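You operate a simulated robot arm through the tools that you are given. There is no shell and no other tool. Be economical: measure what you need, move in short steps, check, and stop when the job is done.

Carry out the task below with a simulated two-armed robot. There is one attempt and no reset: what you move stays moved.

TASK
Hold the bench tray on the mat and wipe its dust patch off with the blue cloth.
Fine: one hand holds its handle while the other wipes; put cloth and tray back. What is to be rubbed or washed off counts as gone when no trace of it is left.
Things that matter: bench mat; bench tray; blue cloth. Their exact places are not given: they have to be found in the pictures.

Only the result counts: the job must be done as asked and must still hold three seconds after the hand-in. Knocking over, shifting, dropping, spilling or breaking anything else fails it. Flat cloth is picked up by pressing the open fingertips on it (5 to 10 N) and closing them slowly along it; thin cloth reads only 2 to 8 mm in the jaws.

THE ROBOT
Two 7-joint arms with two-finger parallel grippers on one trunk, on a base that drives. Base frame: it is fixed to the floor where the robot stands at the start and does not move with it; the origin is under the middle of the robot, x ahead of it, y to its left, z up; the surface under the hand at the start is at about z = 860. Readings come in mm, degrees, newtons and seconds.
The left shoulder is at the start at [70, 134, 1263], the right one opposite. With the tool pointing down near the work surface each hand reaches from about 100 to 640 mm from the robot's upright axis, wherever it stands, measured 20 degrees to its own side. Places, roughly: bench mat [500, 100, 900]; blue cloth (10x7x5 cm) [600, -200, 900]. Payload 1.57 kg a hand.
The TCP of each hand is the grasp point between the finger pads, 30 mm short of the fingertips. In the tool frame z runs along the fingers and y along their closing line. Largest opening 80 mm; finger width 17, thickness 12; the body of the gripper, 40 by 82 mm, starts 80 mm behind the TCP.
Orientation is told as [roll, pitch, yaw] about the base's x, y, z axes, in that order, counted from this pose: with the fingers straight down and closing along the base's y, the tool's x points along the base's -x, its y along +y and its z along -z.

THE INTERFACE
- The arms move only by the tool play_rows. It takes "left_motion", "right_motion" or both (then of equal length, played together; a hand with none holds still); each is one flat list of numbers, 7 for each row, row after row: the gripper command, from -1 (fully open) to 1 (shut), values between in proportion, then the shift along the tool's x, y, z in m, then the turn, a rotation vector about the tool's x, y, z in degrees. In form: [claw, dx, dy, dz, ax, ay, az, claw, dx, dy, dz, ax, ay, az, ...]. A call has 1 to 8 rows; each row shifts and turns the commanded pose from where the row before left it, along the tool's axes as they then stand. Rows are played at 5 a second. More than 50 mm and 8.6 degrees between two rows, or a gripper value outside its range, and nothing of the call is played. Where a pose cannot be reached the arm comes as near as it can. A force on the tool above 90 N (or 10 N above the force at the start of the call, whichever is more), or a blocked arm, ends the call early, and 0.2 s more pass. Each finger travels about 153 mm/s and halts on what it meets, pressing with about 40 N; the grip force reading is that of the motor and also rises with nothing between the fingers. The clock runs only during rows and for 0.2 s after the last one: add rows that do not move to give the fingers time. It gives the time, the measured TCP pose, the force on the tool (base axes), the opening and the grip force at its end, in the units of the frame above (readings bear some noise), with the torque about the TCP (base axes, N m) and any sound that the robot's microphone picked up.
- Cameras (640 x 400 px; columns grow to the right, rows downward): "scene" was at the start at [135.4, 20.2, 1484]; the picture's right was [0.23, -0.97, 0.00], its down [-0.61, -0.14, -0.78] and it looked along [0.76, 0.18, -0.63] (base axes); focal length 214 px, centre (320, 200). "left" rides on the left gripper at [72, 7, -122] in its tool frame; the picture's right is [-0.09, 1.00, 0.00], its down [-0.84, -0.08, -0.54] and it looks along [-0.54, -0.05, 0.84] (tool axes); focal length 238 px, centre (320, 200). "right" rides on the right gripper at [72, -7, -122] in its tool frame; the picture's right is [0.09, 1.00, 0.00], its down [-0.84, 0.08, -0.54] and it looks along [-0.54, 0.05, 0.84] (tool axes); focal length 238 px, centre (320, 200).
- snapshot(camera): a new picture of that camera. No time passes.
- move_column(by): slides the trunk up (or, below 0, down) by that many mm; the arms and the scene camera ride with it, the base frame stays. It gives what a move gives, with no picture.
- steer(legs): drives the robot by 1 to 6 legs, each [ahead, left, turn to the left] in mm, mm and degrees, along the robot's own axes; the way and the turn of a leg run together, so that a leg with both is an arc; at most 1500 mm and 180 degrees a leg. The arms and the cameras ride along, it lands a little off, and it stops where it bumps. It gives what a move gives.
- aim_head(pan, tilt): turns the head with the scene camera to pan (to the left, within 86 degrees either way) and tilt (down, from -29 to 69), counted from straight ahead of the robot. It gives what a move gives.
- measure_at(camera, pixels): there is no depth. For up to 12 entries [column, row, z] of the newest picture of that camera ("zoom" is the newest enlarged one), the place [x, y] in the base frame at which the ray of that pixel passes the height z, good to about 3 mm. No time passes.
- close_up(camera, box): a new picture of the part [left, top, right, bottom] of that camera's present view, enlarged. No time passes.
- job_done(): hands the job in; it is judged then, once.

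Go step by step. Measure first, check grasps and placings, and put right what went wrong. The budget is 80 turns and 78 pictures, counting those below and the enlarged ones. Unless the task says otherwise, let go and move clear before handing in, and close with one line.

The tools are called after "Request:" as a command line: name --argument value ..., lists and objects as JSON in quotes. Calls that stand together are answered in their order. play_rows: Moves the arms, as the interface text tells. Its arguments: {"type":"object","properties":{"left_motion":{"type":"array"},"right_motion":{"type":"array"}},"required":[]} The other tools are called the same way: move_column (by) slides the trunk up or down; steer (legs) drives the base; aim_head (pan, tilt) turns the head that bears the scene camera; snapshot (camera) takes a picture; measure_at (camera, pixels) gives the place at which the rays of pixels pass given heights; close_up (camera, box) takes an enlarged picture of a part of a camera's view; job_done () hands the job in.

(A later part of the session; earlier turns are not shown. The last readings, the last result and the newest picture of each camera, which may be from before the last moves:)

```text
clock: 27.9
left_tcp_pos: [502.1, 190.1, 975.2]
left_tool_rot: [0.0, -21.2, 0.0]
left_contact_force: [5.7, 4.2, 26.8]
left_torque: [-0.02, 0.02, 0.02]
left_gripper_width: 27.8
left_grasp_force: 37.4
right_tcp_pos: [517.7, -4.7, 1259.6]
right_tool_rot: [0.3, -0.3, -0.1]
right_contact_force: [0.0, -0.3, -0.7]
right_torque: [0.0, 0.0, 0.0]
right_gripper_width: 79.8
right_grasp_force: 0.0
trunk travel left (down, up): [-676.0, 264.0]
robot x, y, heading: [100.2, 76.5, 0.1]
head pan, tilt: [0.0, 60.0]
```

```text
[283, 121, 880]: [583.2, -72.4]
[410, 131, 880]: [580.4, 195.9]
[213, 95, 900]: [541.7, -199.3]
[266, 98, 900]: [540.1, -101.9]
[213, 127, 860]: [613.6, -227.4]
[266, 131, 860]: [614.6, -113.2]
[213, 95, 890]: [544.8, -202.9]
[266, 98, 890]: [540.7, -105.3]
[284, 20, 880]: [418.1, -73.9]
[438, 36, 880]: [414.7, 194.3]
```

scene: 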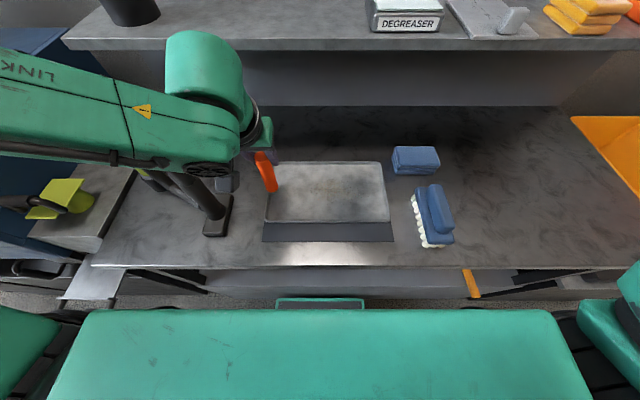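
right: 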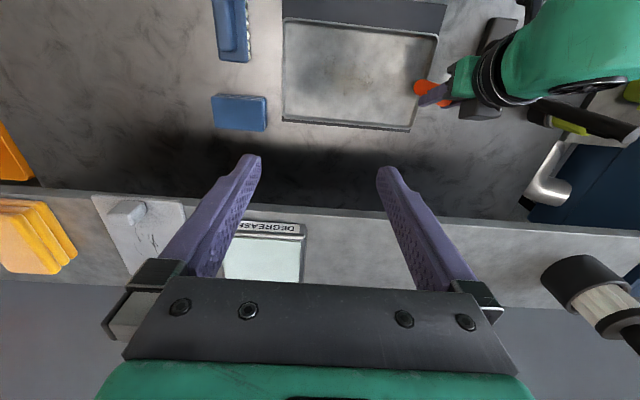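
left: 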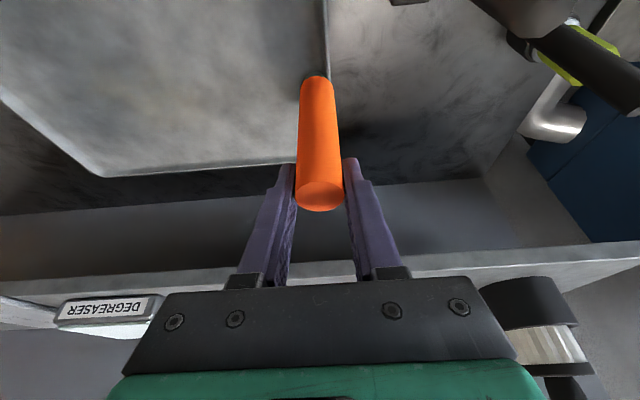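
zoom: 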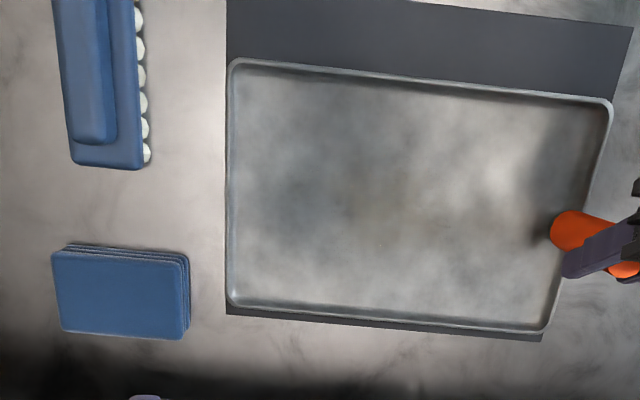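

The tray is fully on the mat (x 412–577, y −73–192). The cloth is about 72 × 98 mm at x 540–612, y −200 to −103. I'll turn the right hand 90° so the fingers close along x, descending partway.

Request:
play_rows --right_motion '[-1, 0, 0, 0.015, 0, 0, -8.4, -1, 0, 0, 0.015, 0, 0, -8.4, -1, 0, 0, 0.015, 0, 0, -8.4, -1, 0, 0, 0.015, 0, 0, -8.4, -1, 0, 0, 0.015, 0, 0, -8.4, -1, 0, 0, 0.015, 0, 0, -8.4, -1, 0, 0, 0.015, 0, 0, -8.4, -1, 0, 0, 0.015, 0, 0, -8.4]'

Request:
play_rows --right_motion '[-1, 0, 0, 0, 0, 0, -8, -1, 0, 0, 0, 0, 0, -8, -1, 0, 0, 0, 0, 0, -6.8, -1, 0.04, 0, 0, 0, 0, 0, -1, 0.04, 0, 0, 0, 0, 0, -1, 0.04, 0, 0, 0, 0, 0, -1, 0, 0, 0, 0, 0, 0]'

Request:
snapshot --camera "right"

Request:
snapshot --camera "scene"

```text
clock: 29.7
left_tcp_pos: [502.0, 190.2, 975.4]
left_tool_rot: [-0.1, -21.2, -0.1]
left_contact_force: [6.1, 3.7, 25.2]
left_torque: [0.05, 0.09, 0.0]
left_gripper_width: 27.5
left_grasp_force: 38.2
right_tcp_pos: [519.0, -5.7, 1139.3]
right_tool_rot: [-0.2, -0.2, 67.2]
right_contact_force: [-0.2, -0.2, -0.2]
right_torque: [-0.01, 0.0, 0.05]
right_gripper_width: 79.7
right_grasp_force: 0.1
trunk travel left (down, up): [-676.0, 264.0]
robot x, y, heading: [101.6, 78.2, -0.0]
head pan, tilt: [0.0, 60.0]
```

```text
clock: 31.3
left_tcp_pos: [501.7, 190.0, 974.5]
left_tool_rot: [0.0, -21.2, -0.1]
left_contact_force: [3.8, 2.4, 20.5]
left_torque: [0.08, 0.06, 0.13]
left_gripper_width: 27.3
left_grasp_force: 37.6
right_tcp_pos: [517.6, -123.3, 1138.7]
right_tool_rot: [-0.2, -0.2, 89.8]
right_contact_force: [-0.3, 0.1, -0.3]
right_torque: [-0.02, -0.02, 0.0]
right_gripper_width: 79.5
right_grasp_force: 0.0
trunk travel left (down, up): [-676.0, 264.0]
robot x, y, heading: [107.6, 80.3, -0.1]
head pan, tilt: [0.0, 60.0]
```

```text
42 pictures are left
```

right: 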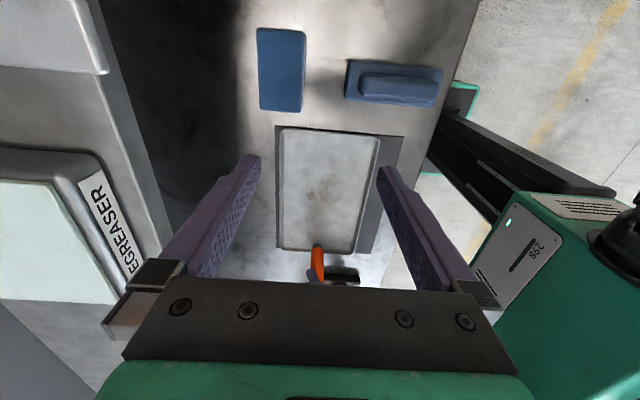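

```text
41 pictures are left
```

scene: 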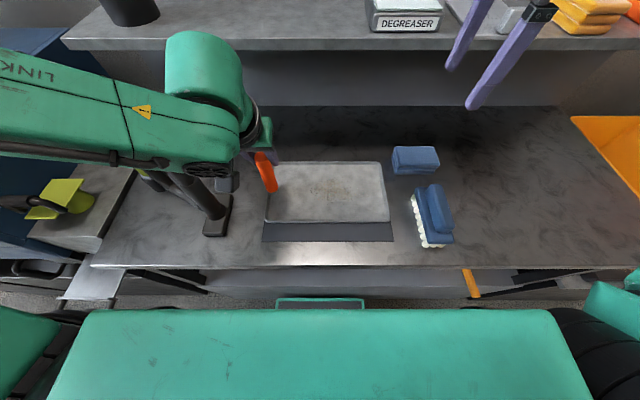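

The dust patch now shows in the right view at (318,195). I need the shelf's front edge before descending near it, plus better cloth corners.

Request:
measure_at --camera "scene" --pixels '[[300, 40, 1110], [300, 50, 1090], [450, 40, 1110], [300, 40, 1105], [450, 50, 1090]]'

Request:
measure_at --camera "right" --pixels '[[127, 100, 1110], [150, 170, 1110], [172, 240, 1090], [257, 29, 900], [305, 31, 900], [302, 112, 900], [259, 108, 900], [318, 195, 868], [300, 160, 868], [340, 230, 868]]'

Request:
close_up --camera "right" --box '[220, 10, 460, 260]'

Request:
close_up --camera "scene" --box '[380, 130, 480, 200]'

```text
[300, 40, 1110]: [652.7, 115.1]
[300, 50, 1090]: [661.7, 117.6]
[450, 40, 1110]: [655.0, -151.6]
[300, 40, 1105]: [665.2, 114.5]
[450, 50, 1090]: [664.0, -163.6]
```

```text
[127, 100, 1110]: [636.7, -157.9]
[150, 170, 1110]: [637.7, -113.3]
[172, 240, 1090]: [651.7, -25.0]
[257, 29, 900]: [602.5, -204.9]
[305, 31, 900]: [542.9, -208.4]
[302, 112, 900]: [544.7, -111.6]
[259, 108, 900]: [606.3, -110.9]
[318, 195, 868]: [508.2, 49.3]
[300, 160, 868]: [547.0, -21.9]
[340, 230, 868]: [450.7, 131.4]
```

```text
1.60 times, centred on (340, 135) of right
```

zoom: 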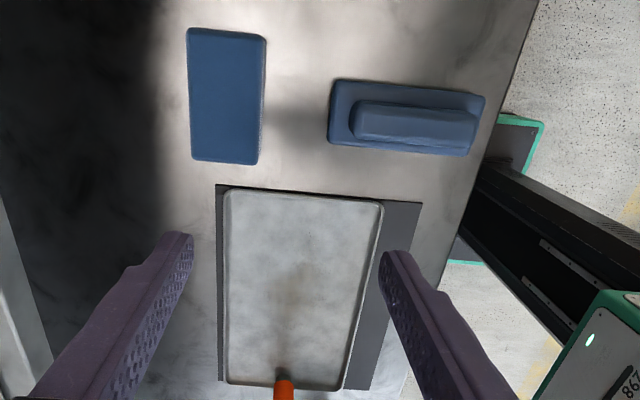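

```text
5.71 times, centred on (430, 165) of scene
```

zoom: 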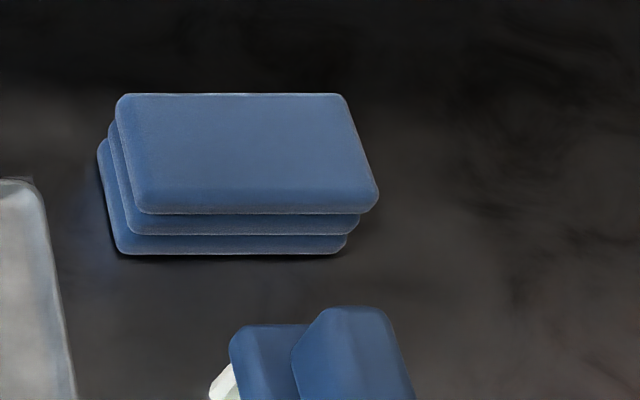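

The shelf front is near x 640–650, so I'll tilt the hand back about 5° for clearance. First, the cloth's height from the scene view.

Request:
measure_at --camera "zoom" --pixels '[[235, 253, 860], [250, 212, 880], [250, 212, 890], [250, 212, 900], [230, 94, 890], [230, 94, 900], [230, 94, 910], [117, 110, 895], [345, 100, 895]]'

```text
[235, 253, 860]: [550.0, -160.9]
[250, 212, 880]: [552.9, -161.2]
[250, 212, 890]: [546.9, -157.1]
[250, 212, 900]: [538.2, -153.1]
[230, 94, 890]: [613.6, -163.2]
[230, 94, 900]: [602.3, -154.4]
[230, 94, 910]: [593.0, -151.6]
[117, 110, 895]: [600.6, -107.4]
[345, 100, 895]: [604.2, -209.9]
```

The cloth is about 62 mm wide, x 546–608, y −208 to −107, with its top at z≈892. I'll shift over it, tilt 5° and descend to z≈980, taking the last forward shift below shelf height.

Request:
play_rows --right_motion '[-1, 0.0347, -0.015, 0, 0, 0, 0, -1, 0, 0, 0, 5, 0, 0, -1, 0, 0.0034, 0.0399, 0, 0, 0, -1, 0, 0.0034, 0.0399, 0, 0, 0, -1, 0, 0.0034, 0.0399, 0, 0, 0, -1, 0, 0.0034, 0.0399, 0, 0, 0, -1, 0, 0, 0, 0, 0, 0]'

Request:
snapshot --camera "right"

Request:
snapshot --camera "scene"

```text
clock: 32.9
left_tcp_pos: [500.3, 190.0, 974.8]
left_tool_rot: [0.1, -21.2, -0.1]
left_contact_force: [-0.2, 0.3, 15.6]
left_torque: [0.03, 0.15, -0.01]
left_gripper_width: 27.3
left_grasp_force: 37.9
right_tcp_pos: [533.8, -157.1, 977.1]
right_tool_rot: [-5.3, -0.1, 89.8]
right_contact_force: [0.4, -0.3, 0.2]
right_torque: [-0.03, -0.02, -0.04]
right_gripper_width: 79.7
right_grasp_force: 0.1
trunk travel left (down, up): [-676.0, 264.0]
robot x, y, heading: [105.0, 78.5, -0.0]
head pan, tilt: [0.0, 60.0]
```

```text
38 pictures are left
```

right: 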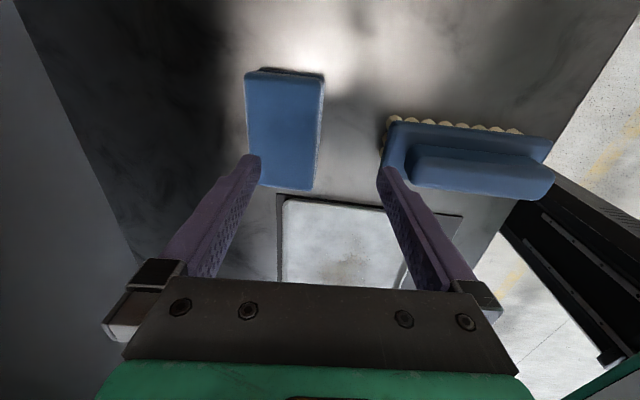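

```text
37 pictures are left
```

scene: 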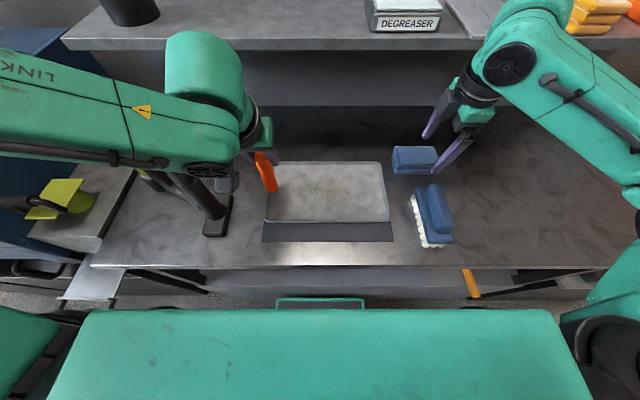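

I'll measure the cloth and brush in this nearer view, since the near finger must go down between them.

Request:
measure_at --camera "right" --pixels '[[247, 75, 892], [322, 82, 892], [316, 190, 892], [257, 180, 892], [392, 125, 890], [385, 148, 890], [390, 122, 865], [383, 190, 890], [323, 75, 862]]'

Request:
measure_at --camera "scene" --pixels '[[433, 185, 890], [433, 185, 900], [418, 193, 880], [394, 171, 870], [436, 171, 870]]'

Request:
close_up --camera "scene" --box '[380, 60, 520, 250]'

```text
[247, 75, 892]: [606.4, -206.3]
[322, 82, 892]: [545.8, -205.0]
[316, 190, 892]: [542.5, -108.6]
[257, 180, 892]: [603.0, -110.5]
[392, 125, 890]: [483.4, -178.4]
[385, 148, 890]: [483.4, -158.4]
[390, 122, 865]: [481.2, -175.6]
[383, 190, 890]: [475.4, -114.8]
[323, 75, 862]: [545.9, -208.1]
```

```text
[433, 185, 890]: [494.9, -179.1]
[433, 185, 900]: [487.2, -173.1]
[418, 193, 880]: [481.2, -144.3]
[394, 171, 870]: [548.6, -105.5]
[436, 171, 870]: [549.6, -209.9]
```

```text
2.11 times, centred on (450, 155) of scene
```

zoom: 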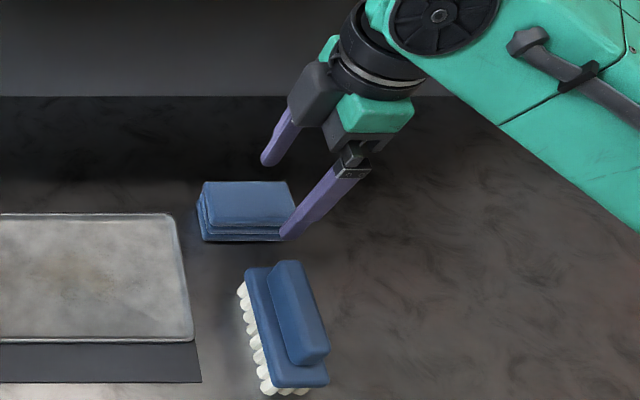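

The cloth centre is (575, −158) and the brush ends at x 490, leaving enough room. I'll move forward 40 mm, then descend to TCP z 899.

Request:
play_rows --right_motion '[-1, 0, -0.04, 0.0035, 0, 0, 0, -1, 0, 0, 0, 0, 0, 0, -1, 0, 0.0022, 0.0259, 0, 0, 0, -1, 0, 0.0022, 0.0259, 0, 0, 0, -1, 0, 0.0022, 0.0259, 0, 0, 0, -1, 0, 0, 0, 0, 0, 0]'

Request:
close_up --camera "scene" --box '[360, 40, 560, 220]'

Request:
snapshot --camera "right"

```text
clock: 34.3
left_tcp_pos: [500.3, 190.4, 973.9]
left_tool_rot: [0.1, -21.2, -0.1]
left_contact_force: [-2.3, 0.0, 8.7]
left_torque: [0.02, 0.06, -0.02]
left_gripper_width: 27.6
left_grasp_force: 37.9
right_tcp_pos: [574.6, -158.6, 898.8]
right_tool_rot: [-5.2, -0.3, 89.7]
right_contact_force: [-0.6, -0.4, 0.4]
right_torque: [0.01, -0.02, 0.0]
right_gripper_width: 80.1
right_grasp_force: 0.0
trunk travel left (down, up): [-676.0, 264.0]
robot x, y, heading: [103.5, 76.0, 0.0]
head pan, tilt: [0.0, 60.0]
```

```text
2.22 times, centred on (460, 130) of scene
```

zoom: 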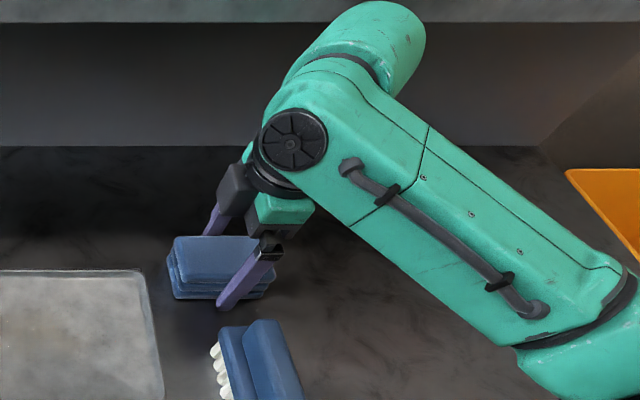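

```text
34 pictures are left
```

right: 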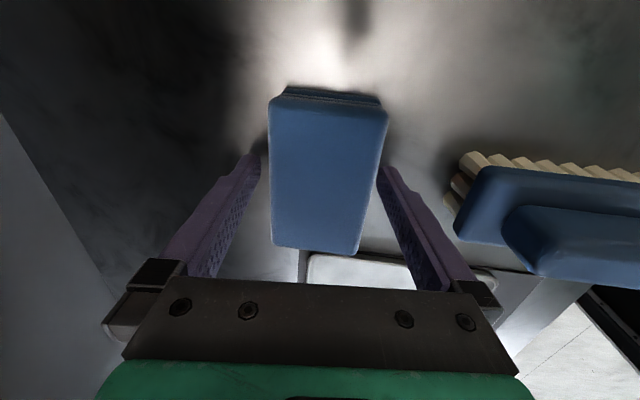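

The cloth lies between the fingers with room on both sides. I'll close slowly.

Request:
play_rows --right_motion '[-0.8, 0, 0, 0, 0, 0, 0, -0.6, 0, 0, 0, 0, 0, 0, -0.4, 0, 0, 0, 0, 0, 0, 0, 0, 0, 0, 0, 0, 0, 1, 0, 0, 0, 0, 0, 0, 1, 0, 0, 0, 0, 0, 0]'

Request:
play_rows --right_motion '[1, 0, -0.0009, -0.01, 0, 0, 0, 1, 0, -0.0009, -0.01, 0, 0, 0, 1, 0, -0.0018, -0.02, 0, 0, 0, 1, 0, -0.0018, -0.02, 0, 0, 0, 1, 0, 0, 0, 0, 0, 0]'

Request:
snapshot --camera "right"

Request:
close_up --camera "scene" --box '[240, 60, 520, 250]'

```text
clock: 35.7
left_tcp_pos: [502.1, 190.3, 975.1]
left_tool_rot: [0.0, -21.2, -0.1]
left_contact_force: [-1.3, -0.5, 5.1]
left_torque: [0.01, 0.02, -0.02]
left_gripper_width: 27.5
left_grasp_force: 38.0
right_tcp_pos: [573.4, -158.0, 900.8]
right_tool_rot: [-5.3, -0.2, 89.8]
right_contact_force: [-2.2, 1.0, 3.9]
right_torque: [0.06, 0.13, 0.02]
right_gripper_width: 63.6
right_grasp_force: 40.1
trunk travel left (down, up): [-676.0, 264.0]
robot x, y, heading: [105.2, 76.7, -0.2]
head pan, tilt: [0.0, 60.0]
```

```text
clock: 36.9
left_tcp_pos: [501.8, 189.7, 975.0]
left_tool_rot: [0.0, -21.2, -0.1]
left_contact_force: [-2.8, 0.6, 5.6]
left_torque: [0.0, -0.03, -0.04]
left_gripper_width: 27.6
left_grasp_force: 38.2
right_tcp_pos: [575.2, -157.3, 960.1]
right_tool_rot: [-5.3, -0.1, 89.8]
right_contact_force: [0.1, -0.3, -0.2]
right_torque: [-0.04, -0.02, 0.01]
right_gripper_width: 62.7
right_grasp_force: 40.0
trunk travel left (down, up): [-676.0, 264.0]
robot x, y, heading: [104.3, 81.1, -0.0]
head pan, tilt: [0.0, 60.0]
```

```text
33 pictures are left
```

right: 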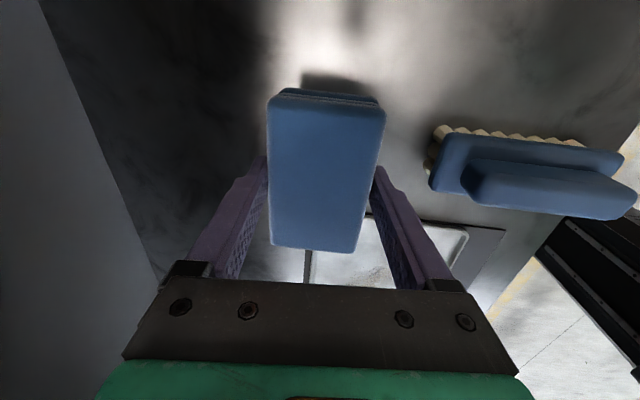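

```text
2.11 times, centred on (380, 155) of scene
```

zoom: 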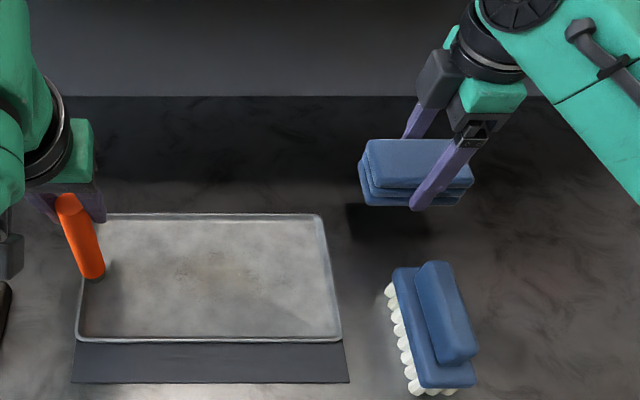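

The cloth is up and held (opening 63 mm), and the dust shows in the zoom at about (175–265, 250–305). I'll locate the patch.

Request:
measure_at --camera "zoom" --pixels '[[185, 268, 868], [235, 272, 868], [165, 250, 868], [275, 250, 868], [165, 305, 868], [275, 305, 868], [80, 340, 875], [343, 338, 875], [318, 216, 875]]'

Request:
close_up --camera "scene" --box '[265, 155, 395, 230]'

```text
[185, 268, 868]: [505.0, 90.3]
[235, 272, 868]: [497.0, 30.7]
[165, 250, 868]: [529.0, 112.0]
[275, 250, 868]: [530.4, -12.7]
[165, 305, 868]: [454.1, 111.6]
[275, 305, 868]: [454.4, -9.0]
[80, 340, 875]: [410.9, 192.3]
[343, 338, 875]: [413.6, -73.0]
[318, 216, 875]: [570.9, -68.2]
```

```text
4.92 times, centred on (330, 192) of scene
```

zoom: 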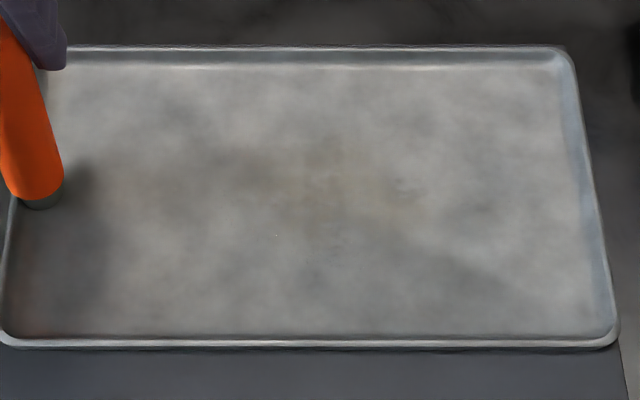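

The dust covers about x 455–530, y −10 to 110. I'll carry the cloth over to (500, 50) and come down to just above the tray floor.

Request:
play_rows --right_motion '[1, -0.0414, 0, 0, 0, 0, 0, 1, -0.0414, 0, 0, 0, 0, 0, 1, -0.0414, 0, 0, 0, 0, 0, 1, -0.0414, 0, 0, 0, 0, 0, 1, -0.0414, 0, 0, 0, 0, 0, 1, 0, 0.0373, -0.0033, 0, 0, 0, 1, 0, 0.0373, -0.0033, 0, 0, 0, 1, 0, 0, 0, 0, 0, 0]'

Request:
play_rows --right_motion '[1, 0, 0.0017, 0.0199, 0, 0, 0, 1, 0, 0.0017, 0.0199, 0, 0, 0, 1, 0, 0.0003, 0.004, 0, 0, 0, 1, 0, 0, 0, 0, 0, 0]'

Request:
close_up --camera "scene" --box '[240, 60, 520, 250]'

```text
clock: 38.7
left_tcp_pos: [501.5, 190.2, 976.1]
left_tool_rot: [0.1, -21.2, 0.0]
left_contact_force: [0.0, 0.4, 7.3]
left_torque: [0.14, -0.06, 0.06]
left_gripper_width: 27.5
left_grasp_force: 37.5
right_tcp_pos: [503.7, 49.9, 962.4]
right_tool_rot: [-5.1, -0.2, 89.8]
right_contact_force: [-0.2, 0.2, -0.2]
right_torque: [-0.01, 0.01, 0.0]
right_gripper_width: 61.9
right_grasp_force: 39.9
trunk travel left (down, up): [-676.0, 264.0]
robot x, y, heading: [101.9, 81.6, -0.1]
head pan, tilt: [0.0, 60.0]
```

```text
clock: 39.7
left_tcp_pos: [502.7, 190.2, 975.0]
left_tool_rot: [0.0, -21.2, -0.1]
left_contact_force: [0.8, 0.2, 9.2]
left_torque: [-0.02, 0.01, -0.04]
left_gripper_width: 27.6
left_grasp_force: 37.5
right_tcp_pos: [502.3, 49.7, 916.5]
right_tool_rot: [-5.2, -0.2, 89.8]
right_contact_force: [-0.1, -0.2, -0.8]
right_torque: [0.01, -0.02, 0.01]
right_gripper_width: 61.8
right_grasp_force: 40.0
trunk travel left (down, up): [-676.0, 264.0]
robot x, y, heading: [106.0, 75.3, -0.3]
head pan, tilt: [0.0, 60.0]
```

```text
2.11 times, centred on (380, 155) of scene
```

zoom: 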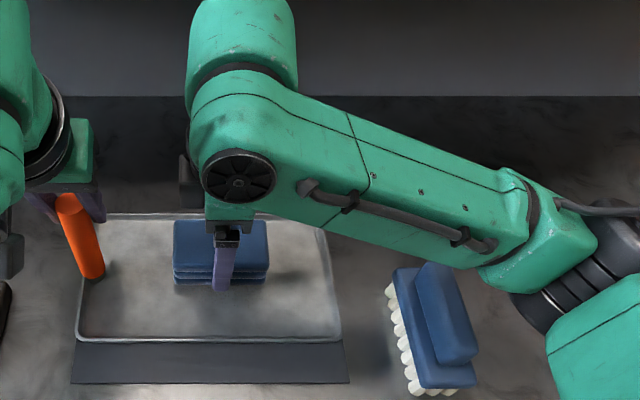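

The cloth is just above the floor with the arms clear of each other. I'll go down in 2 mm steps until it presses.

Request:
play_rows --right_motion '[1, 0, 0.0002, 0.002, 0, 0, 0, 1, 0, 0.0002, 0.002, 0, 0, 0, 1, 0, 0.0002, 0.002, 0, 0, 0, 1, 0, 0.0002, 0.002, 0, 0, 0, 1, 0, 0, 0, 0, 0, 0]'

```text
clock: 40.9
left_tcp_pos: [501.4, 191.0, 974.7]
left_tool_rot: [0.0, -21.1, -0.1]
left_contact_force: [1.5, 0.6, 9.4]
left_torque: [0.01, 0.0, 0.0]
left_gripper_width: 27.7
left_grasp_force: 38.1
right_tcp_pos: [500.9, 48.9, 908.7]
right_tool_rot: [-5.1, -0.2, 89.8]
right_contact_force: [0.4, -0.4, -0.4]
right_torque: [-0.01, -0.04, -0.02]
right_gripper_width: 61.6
right_grasp_force: 39.9
trunk travel left (down, up): [-676.0, 264.0]
robot x, y, heading: [106.5, 76.8, -0.2]
head pan, tilt: [0.0, 60.0]
```

Request:
play_rows --right_motion '[1, 0, 0.0002, 0.0015, 0, 0, 0, 1, 0, 0.0002, 0.0015, 0, 0, 0, 1, 0, 0.0002, 0.0015, 0, 0, 0, 1, 0, 0, 0, 0, 0, 0]'

```text
clock: 41.9
left_tcp_pos: [501.6, 190.2, 974.4]
left_tool_rot: [0.0, -21.0, 0.0]
left_contact_force: [7.5, -0.8, 1.2]
left_torque: [0.0, -0.2, 0.09]
left_gripper_width: 27.5
left_grasp_force: 38.0
right_tcp_pos: [500.9, 49.9, 906.0]
right_tool_rot: [-5.3, -0.3, 89.8]
right_contact_force: [-2.8, 0.3, 18.7]
right_torque: [-0.21, 0.61, 0.1]
right_gripper_width: 61.5
right_grasp_force: 39.9
trunk travel left (down, up): [-676.0, 264.0]
robot x, y, heading: [105.9, 79.3, -0.2]
head pan, tilt: [0.0, 60.0]
```

Contact with about 19 N. I'll wipe over the patch in overlapping strokes.

Request:
play_rows --right_motion '[1, -0.025, 0, 0, 0, 0, 0, 1, 0.025, 0, 0, 0, 0, 0, 1, 0.025, 0, 0, 0, 0, 0, 1, 0, 0.0319, -0.0028, 0, 0, 0, 1, -0.025, 0, 0, 0, 0, 0, 1, -0.025, 0, 0, 0, 0, 0, 1, 0, -0.0249, 0.0022, 0, 0, 0, 1, 0, -0.0249, 0.0022, 0, 0, 0]'

Request:
play_rows --right_motion '[1, 0.025, 0, 0, 0, 0, 0, 1, 0.025, 0, 0, 0, 0, 0, 1, 0.02, 0, 0, 0, 0, 0, 1, 0, 0.0249, -0.0022, 0, 0, 0, 1, 0, 0.0249, -0.0022, 0, 0, 0, 1, -0.025, 0, 0, 0, 0, 0, 1, -0.025, 0, 0, 0, 0, 0, 1, 0, -0.0299, 0.0026, 0, 0, 0]'

```text
clock: 43.7
left_tcp_pos: [500.0, 190.8, 975.8]
left_tool_rot: [0.1, -21.1, 0.0]
left_contact_force: [13.8, -2.5, -16.8]
left_torque: [-0.05, 0.23, 0.24]
left_gripper_width: 27.8
left_grasp_force: 38.0
right_tcp_pos: [515.2, 76.5, 905.6]
right_tool_rot: [-5.4, -0.3, 90.0]
right_contact_force: [-18.2, 2.2, 39.1]
right_torque: [0.05, 1.83, -0.03]
right_gripper_width: 61.1
right_grasp_force: 39.9
trunk travel left (down, up): [-676.0, 264.0]
robot x, y, heading: [103.0, 79.3, -0.1]
head pan, tilt: [0.0, 60.0]
```

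```text
clock: 45.5
left_tcp_pos: [500.3, 191.0, 976.0]
left_tool_rot: [-0.2, -21.4, 0.1]
left_contact_force: [9.0, -1.0, -16.5]
left_torque: [-0.19, -0.18, 0.18]
left_gripper_width: 27.4
left_grasp_force: 38.1
right_tcp_pos: [495.8, 59.2, 904.5]
right_tool_rot: [-5.3, -0.4, 90.1]
right_contact_force: [-18.1, 2.7, 36.9]
right_torque: [0.11, 1.77, -0.08]
right_gripper_width: 61.7
right_grasp_force: 40.4
trunk travel left (down, up): [-676.0, 264.0]
robot x, y, heading: [107.6, 81.7, -0.3]
head pan, tilt: [0.0, 60.0]
```

The strokes ran at 37–39 N with the tray held. I'll lift the cloth, swing it aside to the right and inspect.

Request:
play_rows --right_motion '[1, 0, -0.0017, -0.02, 0, 0, 0, 1, 0, -0.0034, -0.039, 0, 0, 0, 1, 0.045, 0, 0, 0, 0, 0, 1, 0.045, 0, 0, 0, 0, 0, 1, 0.045, 0, 0, 0, 0, 0, 1, 0.03, -0.035, 0.003, 0, 0, 0, 1, 0.04, -0.025, 0.002, 0, 0, 0, 1, 0, 0, 0, 0, 0, 0]'

Request:
close_up --camera "scene" --box '[265, 155, 395, 230]'

Request:
snapshot --camera "right"

```text
clock: 47.3
left_tcp_pos: [500.3, 189.1, 974.9]
left_tool_rot: [0.2, -21.0, -0.1]
left_contact_force: [-1.6, -1.0, 7.4]
left_torque: [0.2, 0.11, 0.11]
left_gripper_width: 27.5
left_grasp_force: 38.3
right_tcp_pos: [560.0, -151.4, 964.0]
right_tool_rot: [-5.3, -0.2, 89.7]
right_contact_force: [1.4, 0.4, -0.4]
right_torque: [-0.03, -0.02, -0.03]
right_gripper_width: 61.0
right_grasp_force: 40.3
trunk travel left (down, up): [-676.0, 264.0]
robot x, y, heading: [105.7, 81.1, 0.1]
head pan, tilt: [0.0, 60.0]
```

```text
4.92 times, centred on (330, 192) of scene
```

zoom: 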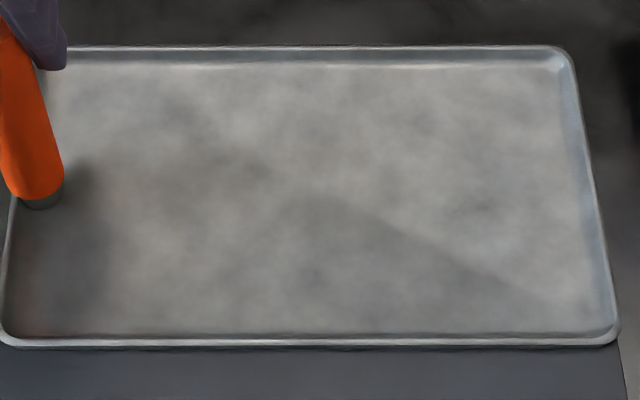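

```text
28 pictures are left
```

right: 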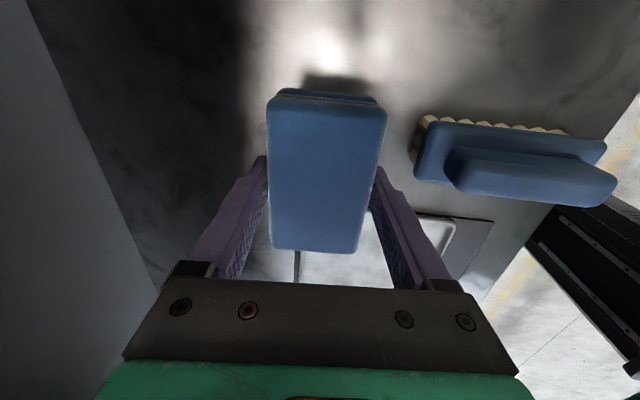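

The patch looks gone, apart from a possible faint brown tint at zoom (240,180). I'll magnify further to be sure.

Request:
close_up --camera "scene" --box '[280, 165, 350, 210]'

Request:
measure_at --camera "zoom" --pixels '[[320, 100, 868], [320, 300, 868], [100, 200, 868], [540, 200, 868]]'

```text
8.89 times, centred on (315, 188) of scene
```

zoom: 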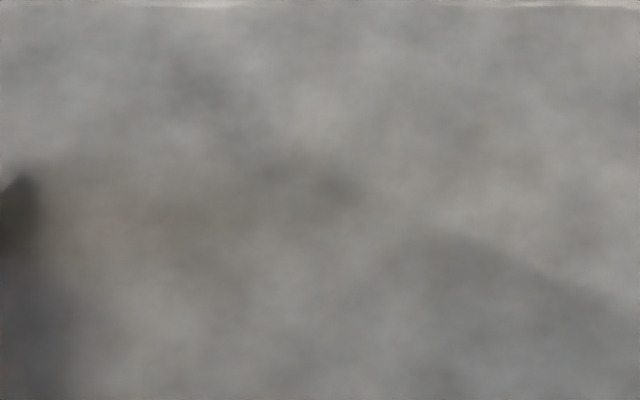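

```text
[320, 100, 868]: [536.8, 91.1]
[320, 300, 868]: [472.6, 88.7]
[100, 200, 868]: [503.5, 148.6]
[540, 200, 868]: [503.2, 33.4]
```

The remaining tint near y>110 looks like texture or handle reflection, but I'll make one more wider pass to be safe.

Request:
play_rows --right_motion '[1, -0.0402, 0, 0, 0, 0, 0, 1, -0.0402, 0, 0, 0, 0, 0, 1, -0.0402, 0, 0, 0, 0, 0, 1, -0.0402, 0, 0, 0, 0, 0, 1, -0.0402, 0, 0, 0, 0, 0, 1, 0, 0.035, 0.015, 0, 0, 0, 1, 0, 0.028, 0.028, 0, 0, 0, 1, 0, 0, 0, 0, 0, 0]'

```text
clock: 49.1
left_tcp_pos: [501.1, 190.0, 975.3]
left_tool_rot: [0.1, -21.2, -0.1]
left_contact_force: [0.7, -0.7, 8.1]
left_torque: [0.18, -0.03, 0.14]
left_gripper_width: 27.7
left_grasp_force: 38.0
right_tcp_pos: [500.0, 50.4, 914.2]
right_tool_rot: [-5.3, -0.1, 89.8]
right_contact_force: [0.5, -0.7, -0.8]
right_torque: [-0.02, 0.0, 0.04]
right_gripper_width: 61.3
right_grasp_force: 40.2
trunk travel left (down, up): [-676.0, 264.0]
robot x, y, heading: [108.0, 75.8, 0.1]
head pan, tilt: [0.0, 60.0]
```

Request:
play_rows --right_motion '[1, 0, 0.0004, 0.005, 0, 0, 0, 1, 0, 0.0004, 0.0045, 0, 0, 0, 1, -0.035, 0, 0, 0, 0, 0, 1, 0, -0.022, 0.0019, 0, 0, 0, 1, 0.03, 0, 0, 0, 0, 0, 1, 0.03, 0, 0, 0, 0, 0, 1, 0.03, 0, 0, 0, 0, 0, 1, 0, 0.028, -0.0025, 0, 0, 0]'

Request:
play_rows --right_motion '[1, -0.03, 0, 0, 0, 0, 0, 1, -0.03, 0, 0, 0, 0, 0, 1, -0.03, 0, 0, 0, 0, 0, 1, 0, 0.026, -0.0023, 0, 0, 0, 1, 0.03, 0, 0, 0, 0, 0, 1, 0.03, 0, 0, 0, 0, 0, 1, 0.03, 0, 0, 0, 0, 0, 1, 0, -0.028, 0.0025, 0, 0, 0]'

```text
clock: 50.9
left_tcp_pos: [501.4, 189.7, 974.4]
left_tool_rot: [0.2, -21.2, -0.2]
left_contact_force: [0.4, -0.3, 8.5]
left_torque: [0.21, -0.12, 0.1]
left_gripper_width: 27.6
left_grasp_force: 37.8
right_tcp_pos: [493.5, -5.6, 906.5]
right_tool_rot: [-5.2, -0.2, 89.9]
right_contact_force: [0.7, -0.4, -1.0]
right_torque: [0.0, 0.02, 0.0]
right_gripper_width: 61.1
right_grasp_force: 39.6
trunk travel left (down, up): [-676.0, 264.0]
robot x, y, heading: [105.4, 81.2, -0.1]
head pan, tilt: [0.0, 60.0]
```

```text
clock: 52.7
left_tcp_pos: [501.5, 190.9, 975.0]
left_tool_rot: [0.1, -21.2, -0.1]
left_contact_force: [-1.4, -0.2, 9.0]
left_torque: [-0.15, 0.73, -0.23]
left_gripper_width: 27.7
left_grasp_force: 38.2
right_tcp_pos: [496.2, -5.7, 904.3]
right_tool_rot: [-5.1, -0.1, 89.8]
right_contact_force: [0.4, -0.5, -1.0]
right_torque: [0.01, -0.04, 0.0]
right_gripper_width: 60.8
right_grasp_force: 40.2
trunk travel left (down, up): [-676.0, 264.0]
robot x, y, heading: [106.9, 76.9, -0.3]
head pan, tilt: [0.0, 60.0]
```

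The reading shows no contact on this pass, so the cloth has worked up slightly in the grip. I'll press a little lower and repeat.

Request:
play_rows --right_motion '[1, -0.03, 0.0001, 0.001, 0, 0, 0, 1, -0.025, 0.0001, 0.001, 0, 0, 0, 1, 0, 0.0001, 0.001, 0, 0, 0, 1, 0, 0, 0, 0, 0, 0]'

```text
clock: 53.7
left_tcp_pos: [500.3, 189.5, 974.9]
left_tool_rot: [0.1, -21.1, -0.1]
left_contact_force: [1.9, 0.2, -1.2]
left_torque: [0.12, -0.27, -0.08]
left_gripper_width: 27.3
left_grasp_force: 38.2
right_tcp_pos: [496.8, 51.3, 904.2]
right_tool_rot: [-5.4, -0.3, 89.8]
right_contact_force: [-0.2, -2.1, 19.8]
right_torque: [-0.24, 0.63, 0.07]
right_gripper_width: 60.8
right_grasp_force: 39.9
trunk travel left (down, up): [-676.0, 264.0]
robot x, y, heading: [106.0, 78.8, 0.2]
head pan, tilt: [0.0, 60.0]
```

Contact is back at 20 N. I'll repeat the wide pass.

Request:
play_rows --right_motion '[1, -0.03, 0, 0, 0, 0, 0, 1, 0, -0.022, 0.0019, 0, 0, 0, 1, 0.03, 0, 0, 0, 0, 0, 1, 0.03, 0, 0.0008, 0, 0, 0, 1, 0.02, 0, 0.0008, 0, 0, 0, 1, 0, 0.024, -0.0021, 0, 0, 0, 1, -0.04, 0, 0, 0, 0, 0, 1, -0.04, 0, -0.0006, 0, 0, 0]'

Request:
play_rows --right_motion '[1, 0, 0.014, -0.0012, 0, 0, 0, 1, 0, 0.014, -0.0012, 0, 0, 0, 1, 0.03, 0, 0, 0, 0, 0, 1, 0.03, 0, 0.0005, 0, 0, 0, 1, -0.03, 0, 0, 0, 0, 0, 1, 0, -0.02, 0.0017, 0, 0, 0, 1, 0, -0.02, 0.0017, 0, 0, 0, 1, 0, 0.01, -0.0009, 0, 0, 0]'

Request:
play_rows --right_motion '[1, 0, -0.0017, -0.02, 0, 0, 0, 1, 0, -0.0034, -0.039, 0, 0, 0, 1, 0.045, 0, 0, 0, 0, 0, 1, 0.045, 0, 0, 0, 0, 0, 1, 0.045, 0, 0, 0, 0, 0, 1, 0.03, -0.035, 0.003, 0, 0, 0, 1, 0.03, -0.035, 0.003, 0, 0, 0, 1, 0, 0, 0, 0, 0, 0]'

Request:
close_up --camera "scene" --box '[240, 60, 520, 250]'

Request:
close_up --camera "scene" --box '[265, 155, 395, 230]'

```text
clock: 55.5
left_tcp_pos: [498.9, 190.4, 975.5]
left_tool_rot: [0.3, -21.0, 0.0]
left_contact_force: [1.6, 15.7, -10.5]
left_torque: [-0.64, 0.35, -0.36]
left_gripper_width: 27.5
left_grasp_force: 38.3
right_tcp_pos: [491.7, 80.4, 902.3]
right_tool_rot: [-5.4, -0.2, 89.6]
right_contact_force: [0.2, -18.5, 41.8]
right_torque: [-0.68, 1.22, 0.48]
right_gripper_width: 62.2
right_grasp_force: 40.0
trunk travel left (down, up): [-676.0, 264.0]
robot x, y, heading: [104.6, 78.2, 0.0]
head pan, tilt: [0.0, 60.0]
```

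```text
clock: 57.3
left_tcp_pos: [501.1, 190.6, 974.7]
left_tool_rot: [-0.1, -21.4, -0.1]
left_contact_force: [-4.0, 3.1, 2.4]
left_torque: [-0.08, 0.1, -0.38]
left_gripper_width: 27.5
left_grasp_force: 37.5
right_tcp_pos: [494.5, 50.9, 900.6]
right_tool_rot: [-5.2, -0.1, 89.8]
right_contact_force: [4.7, 0.6, 9.9]
right_torque: [-0.01, 0.16, 0.01]
right_gripper_width: 62.8
right_grasp_force: 40.1
trunk travel left (down, up): [-676.0, 264.0]
robot x, y, heading: [105.5, 77.6, -0.1]
head pan, tilt: [0.0, 60.0]
```

```text
clock: 59.1
left_tcp_pos: [501.3, 190.1, 975.4]
left_tool_rot: [0.0, -21.2, -0.1]
left_contact_force: [0.3, 0.1, 11.1]
left_torque: [0.04, 0.17, -0.05]
left_gripper_width: 27.5
left_grasp_force: 37.3
right_tcp_pos: [563.6, -147.4, 960.4]
right_tool_rot: [-5.2, -0.2, 89.9]
right_contact_force: [-0.5, -0.5, -0.9]
right_torque: [-0.01, -0.02, 0.01]
right_gripper_width: 61.2
right_grasp_force: 39.9
trunk travel left (down, up): [-676.0, 264.0]
robot x, y, heading: [105.6, 79.6, 0.2]
head pan, tilt: [0.0, 60.0]
```

```text
2.11 times, centred on (380, 155) of scene
```

zoom: 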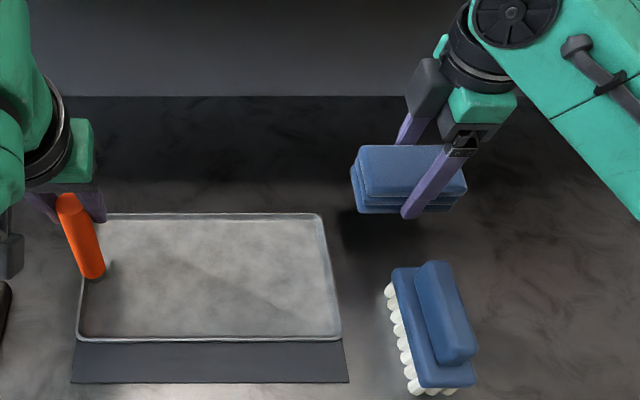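

```text
4.92 times, centred on (330, 192) of scene
```

zoom: 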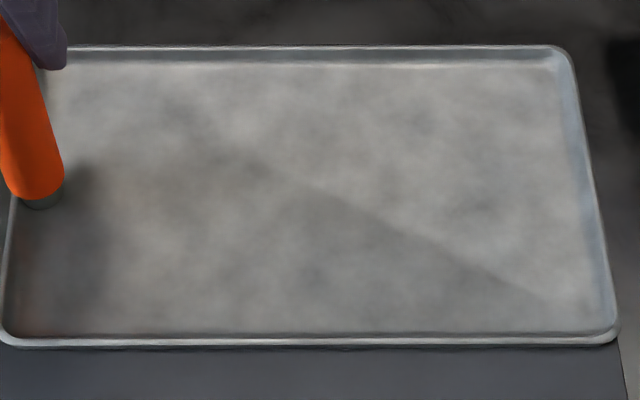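

The tray looks clean. I'll put the cloth back at its original spot (575, −158), then inspect again with the freed hand.

Request:
play_rows --right_motion '[1, 0.0106, -0.011, 0.001, 0, 0, 0, 1, 0, 0.0017, 0.02, 0, 0, 0, 1, 0, 0.0017, 0.02, 0, 0, 0, 1, 0, 0.0011, 0.0128, 0, 0, 0, 1, 0, 0.0002, 0.002, 0, 0, 0, 1, 0, 0.0002, 0.002, 0, 0, 0, 1, 0, 0, 0, 0, 0, 0]'

```text
clock: 60.7
left_tcp_pos: [502.0, 189.1, 976.2]
left_tool_rot: [0.1, -21.3, -0.1]
left_contact_force: [0.3, 0.0, 12.0]
left_torque: [-0.06, 0.06, 0.02]
left_gripper_width: 27.7
left_grasp_force: 38.1
right_tcp_pos: [575.5, -154.7, 902.9]
right_tool_rot: [-5.2, -0.2, 89.8]
right_contact_force: [-0.5, 0.1, -0.8]
right_torque: [-0.03, -0.03, 0.03]
right_gripper_width: 61.1
right_grasp_force: 39.9
trunk travel left (down, up): [-676.0, 264.0]
robot x, y, heading: [105.8, 80.2, -0.3]
head pan, tilt: [0.0, 60.0]
```

Request:
play_rows --right_motion '[1, 0.003, 0.0002, 0.002, 0, 0, 0, 1, 0, 0.0001, 0.0015, 0, 0, 0, 1, 0, 0.0001, 0.0015, 0, 0, 0, 1, 0, 0, 0, 0, 0, 0]'

```text
clock: 61.7
left_tcp_pos: [500.5, 189.2, 974.4]
left_tool_rot: [-0.1, -21.2, -0.2]
left_contact_force: [3.0, -2.2, 7.1]
left_torque: [0.03, -0.1, 0.03]
left_gripper_width: 27.7
left_grasp_force: 38.1
right_tcp_pos: [576.5, -158.0, 901.5]
right_tool_rot: [-5.4, -0.2, 89.8]
right_contact_force: [0.4, -1.4, 13.2]
right_torque: [-0.44, 0.4, 0.06]
right_gripper_width: 61.2
right_grasp_force: 40.0
trunk travel left (down, up): [-676.0, 264.0]
robot x, y, heading: [105.7, 78.4, 0.0]
head pan, tilt: [0.0, 60.0]
```

The cloth is on the bench (13 N). I'll open fully and retract straight up along the fingers.

Request:
play_rows --right_motion '[0, 0, 0, 0, 0, 0, 0, -0.7, 0, 0, 0, 0, 0, 0, -1, 0, 0, 0, 0, 0, 0, -1, 0, 0, 0, 0, 0, 0, -1, 0, 0, -0.02, 0, 0, 0, -1, 0, 0, -0.03, 0, 0, 0, -1, 0, 0.005, -0.04, 0, 0, 0, -1, 0, 0, 0, 0, 0, 0]'

Request:
play_rows --right_motion '[-1, 0, 0.03, -0.03, 0, 0, 0, -1, 0, 0.01, -0.045, 0, 0, 0, -1, 0, 0, -0.045, 0, 0, 0, -1, 0, 0, -0.045, 0, 0, 0, -1, 0, 0, 0, 0, 0, 0]'

Request:
snapshot --camera "right"

Request:
close_up --camera "right" --box '[240, 110, 420, 260]'

Request:
snapshot --camera "scene"

```text
clock: 63.5
left_tcp_pos: [501.2, 189.4, 973.8]
left_tool_rot: [0.0, -21.2, -0.1]
left_contact_force: [-2.4, 0.6, 11.4]
left_torque: [-0.02, 0.01, 0.0]
left_gripper_width: 27.8
left_grasp_force: 37.9
right_tcp_pos: [561.6, -158.5, 988.4]
right_tool_rot: [-5.1, -0.1, 89.8]
right_contact_force: [-0.8, 0.5, 0.3]
right_torque: [0.03, 0.01, 0.04]
right_gripper_width: 79.9
right_grasp_force: 0.1
trunk travel left (down, up): [-676.0, 264.0]
robot x, y, heading: [101.0, 80.0, 0.1]
head pan, tilt: [0.0, 60.0]
```

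```text
clock: 64.7
left_tcp_pos: [500.8, 190.8, 975.0]
left_tool_rot: [0.2, -21.3, -0.1]
left_contact_force: [-1.8, 1.2, 10.6]
left_torque: [0.04, -0.11, 0.06]
left_gripper_width: 27.3
left_grasp_force: 37.9
right_tcp_pos: [510.2, -156.7, 1146.8]
right_tool_rot: [-5.2, -0.1, 89.9]
right_contact_force: [-0.5, 0.1, 0.0]
right_torque: [0.02, -0.01, 0.0]
right_gripper_width: 80.3
right_grasp_force: 0.0
trunk travel left (down, up): [-676.0, 264.0]
robot x, y, heading: [105.2, 78.9, -0.3]
head pan, tilt: [0.0, 60.0]
```

```text
24 pictures are left
```

right: 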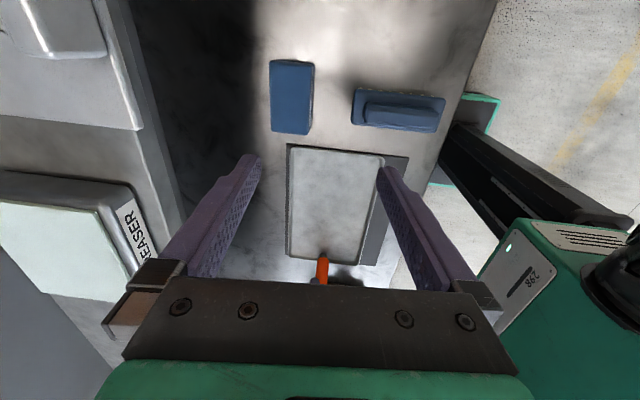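

```text
2.67 times, centred on (330, 185) of right
```

zoom: 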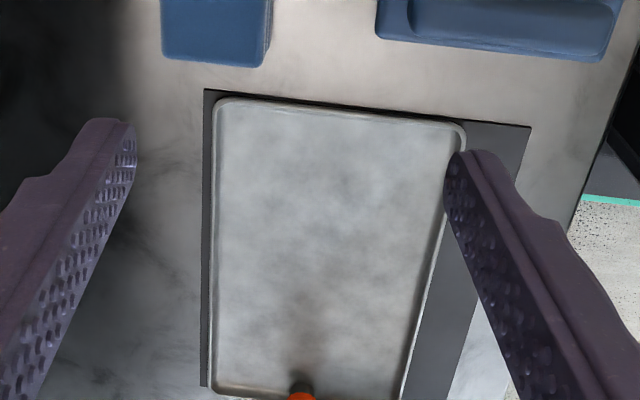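

```text
22 pictures are left
```

scene: 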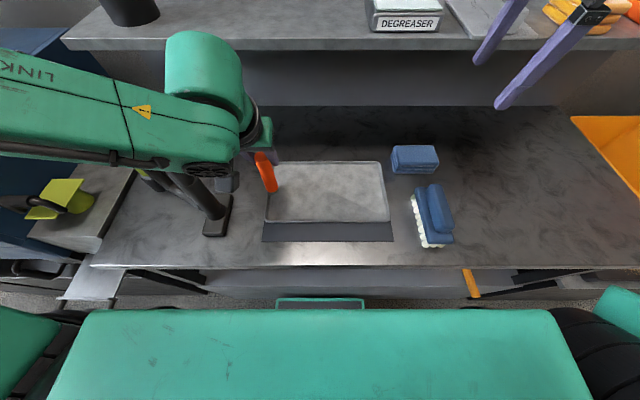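

The cloth is back and the specks at the patch are gone. I'll check the remaining tint near the handle from the right camera.

Request:
close_up --camera "right" --box '[285, 195, 385, 265]'

Request:
measure_at --camera "zoom" --pixels '[[230, 100, 868], [230, 200, 868], [230, 300, 868], [250, 370, 868]]'

```text
5.71 times, centred on (335, 230) of right
```

zoom: 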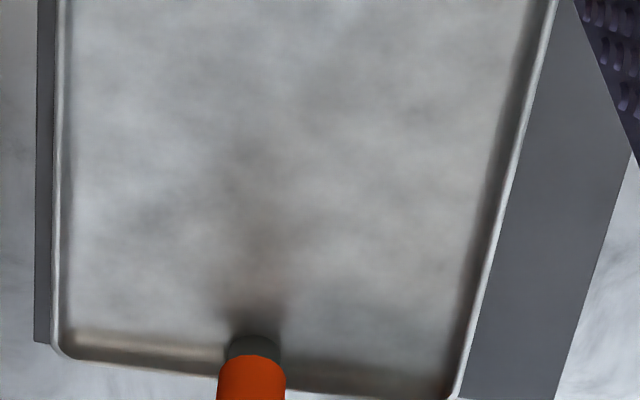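

```text
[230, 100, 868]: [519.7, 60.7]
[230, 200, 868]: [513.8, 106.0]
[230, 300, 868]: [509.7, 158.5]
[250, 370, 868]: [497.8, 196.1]
```

The tint grows toward the handle base and is uniform across the wiped area, so it is the orange handle's reflection rather than dust. Now I'll raise the column to take the tray back up.

Request:
move_column --by 130

Request:
move_column --by 132

Request:
aim_head --pan 15 --tilt 45

Request:
snapshot --camera "scene"

```text
clock: 66.3
left_tcp_pos: [501.8, 190.8, 1104.0]
left_tool_rot: [0.0, -21.0, -0.1]
left_contact_force: [-0.6, 0.2, -2.5]
left_torque: [0.27, -0.02, 0.05]
left_gripper_width: 27.4
left_grasp_force: 37.7
right_tcp_pos: [512.8, -157.7, 1274.6]
right_tool_rot: [-5.1, -0.2, 89.8]
right_contact_force: [-0.2, 0.4, 0.0]
right_torque: [-0.02, 0.01, 0.02]
right_gripper_width: 80.0
right_grasp_force: 0.1
trunk travel left (down, up): [-806.0, 134.0]
robot x, y, heading: [106.0, 78.6, -0.1]
head pan, tilt: [0.0, 60.0]
```

```text
clock: 67.9
left_tcp_pos: [501.8, 190.7, 1235.8]
left_tool_rot: [0.1, -21.0, -0.2]
left_contact_force: [0.2, 0.4, -3.1]
left_torque: [0.26, -0.03, 0.0]
left_gripper_width: 27.5
left_grasp_force: 37.9
right_tcp_pos: [512.2, -157.4, 1407.6]
right_tool_rot: [-5.1, -0.3, 89.7]
right_contact_force: [-0.1, 1.3, 1.7]
right_torque: [-0.01, -0.01, 0.0]
right_gripper_width: 80.2
right_grasp_force: 0.0
trunk travel left (down, up): [-938.0, 2.0]
robot x, y, heading: [108.0, 77.5, -0.0]
head pan, tilt: [0.0, 60.0]
```

```text
clock: 68.7
left_tcp_pos: [502.8, 189.8, 1235.8]
left_tool_rot: [0.1, -21.0, -0.2]
left_contact_force: [-0.4, 0.5, -2.4]
left_torque: [0.26, 0.03, -0.03]
left_gripper_width: 27.6
left_grasp_force: 38.2
right_tcp_pos: [512.0, -157.7, 1407.8]
right_tool_rot: [-5.1, -0.2, 89.8]
right_contact_force: [-0.2, 0.4, 0.6]
right_torque: [-0.04, 0.02, -0.01]
right_gripper_width: 79.7
right_grasp_force: 0.1
trunk travel left (down, up): [-938.0, 2.0]
robot x, y, heading: [102.2, 80.2, -0.2]
head pan, tilt: [15.0, 45.0]
```

```text
20 pictures are left
```

scene: 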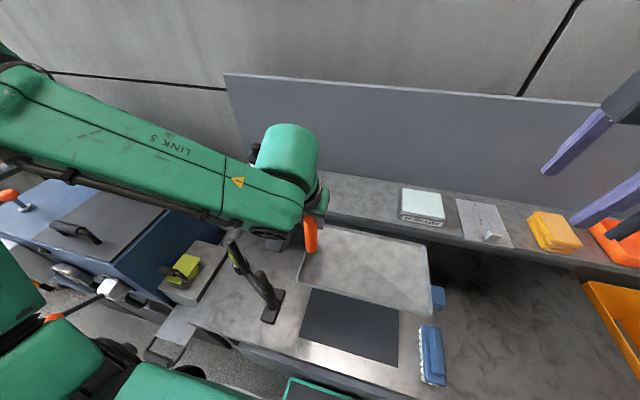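

The tray is lifted with everything clear. I'll retrace the path: diagonally left first, then straight in over the shelf.

Request:
play_rows --left_motion '[1, -0.0145, 0.0193, 0.004, 0, 0, 0, 1, -0.0145, 0.0193, 0.004, 0, 0, 0, 1, -0.0145, 0.0193, 0.004, 0, 0, 0, 1, -0.0145, 0.0193, 0.004, 0, 0, 0, 1, -0.0145, 0.0193, 0.004, 0, 0, 0, 1, -0.0145, 0.0193, 0.004, 0, 0, 0, 1, 0, 0, 0, 0, 0, 0]'

```text
clock: 70.3
left_tcp_pos: [591.9, 305.2, 1246.4]
left_tool_rot: [0.2, -21.0, -0.1]
left_contact_force: [-1.0, -1.1, -2.3]
left_torque: [0.31, -0.03, -0.01]
left_gripper_width: 27.5
left_grasp_force: 37.9
right_tcp_pos: [513.2, -158.0, 1408.7]
right_tool_rot: [-5.0, -0.1, 89.8]
right_contact_force: [0.3, 0.3, 0.2]
right_torque: [0.02, 0.02, 0.01]
right_gripper_width: 79.7
right_grasp_force: 0.1
trunk travel left (down, up): [-938.0, 2.0]
robot x, y, heading: [104.4, 77.6, -0.1]
head pan, tilt: [15.0, 45.0]
```

Request:
play_rows --left_motion '[1, -0.0259, 0, 0.01, 0, 0, 0, 1, -0.0259, 0, 0.01, 0, 0, 0, 1, -0.0259, 0, 0.01, 0, 0, 0, 1, -0.0259, 0, 0.01, 0, 0, 0, 1, -0.0259, -0.0008, 0.01, 0, 0, 0, 1, 0, 0, 0, 0, 0, 0]'

Request:
snapshot --camera "scene"

```text
clock: 71.7
left_tcp_pos: [730.9, 305.1, 1244.4]
left_tool_rot: [0.0, -21.1, -0.1]
left_contact_force: [0.1, 0.7, -2.5]
left_torque: [0.27, -0.01, 0.0]
left_gripper_width: 27.4
left_grasp_force: 38.1
right_tcp_pos: [513.6, -157.8, 1408.3]
right_tool_rot: [-5.1, -0.2, 89.8]
right_contact_force: [0.1, -0.1, -0.1]
right_torque: [-0.01, 0.0, 0.0]
right_gripper_width: 80.1
right_grasp_force: 0.0
trunk travel left (down, up): [-938.0, 2.0]
robot x, y, heading: [104.5, 81.8, -0.0]
head pan, tilt: [15.0, 45.0]
```

```text
19 pictures are left
```

scene: 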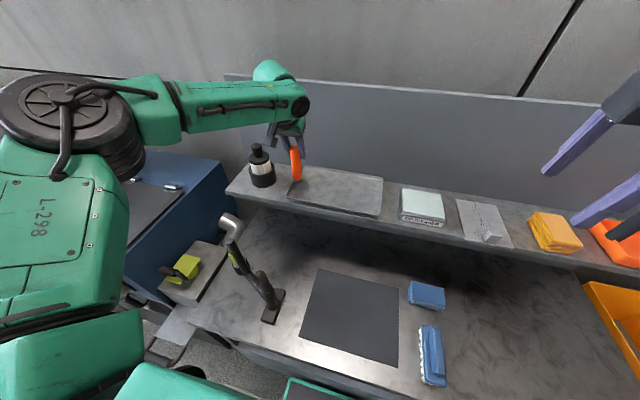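

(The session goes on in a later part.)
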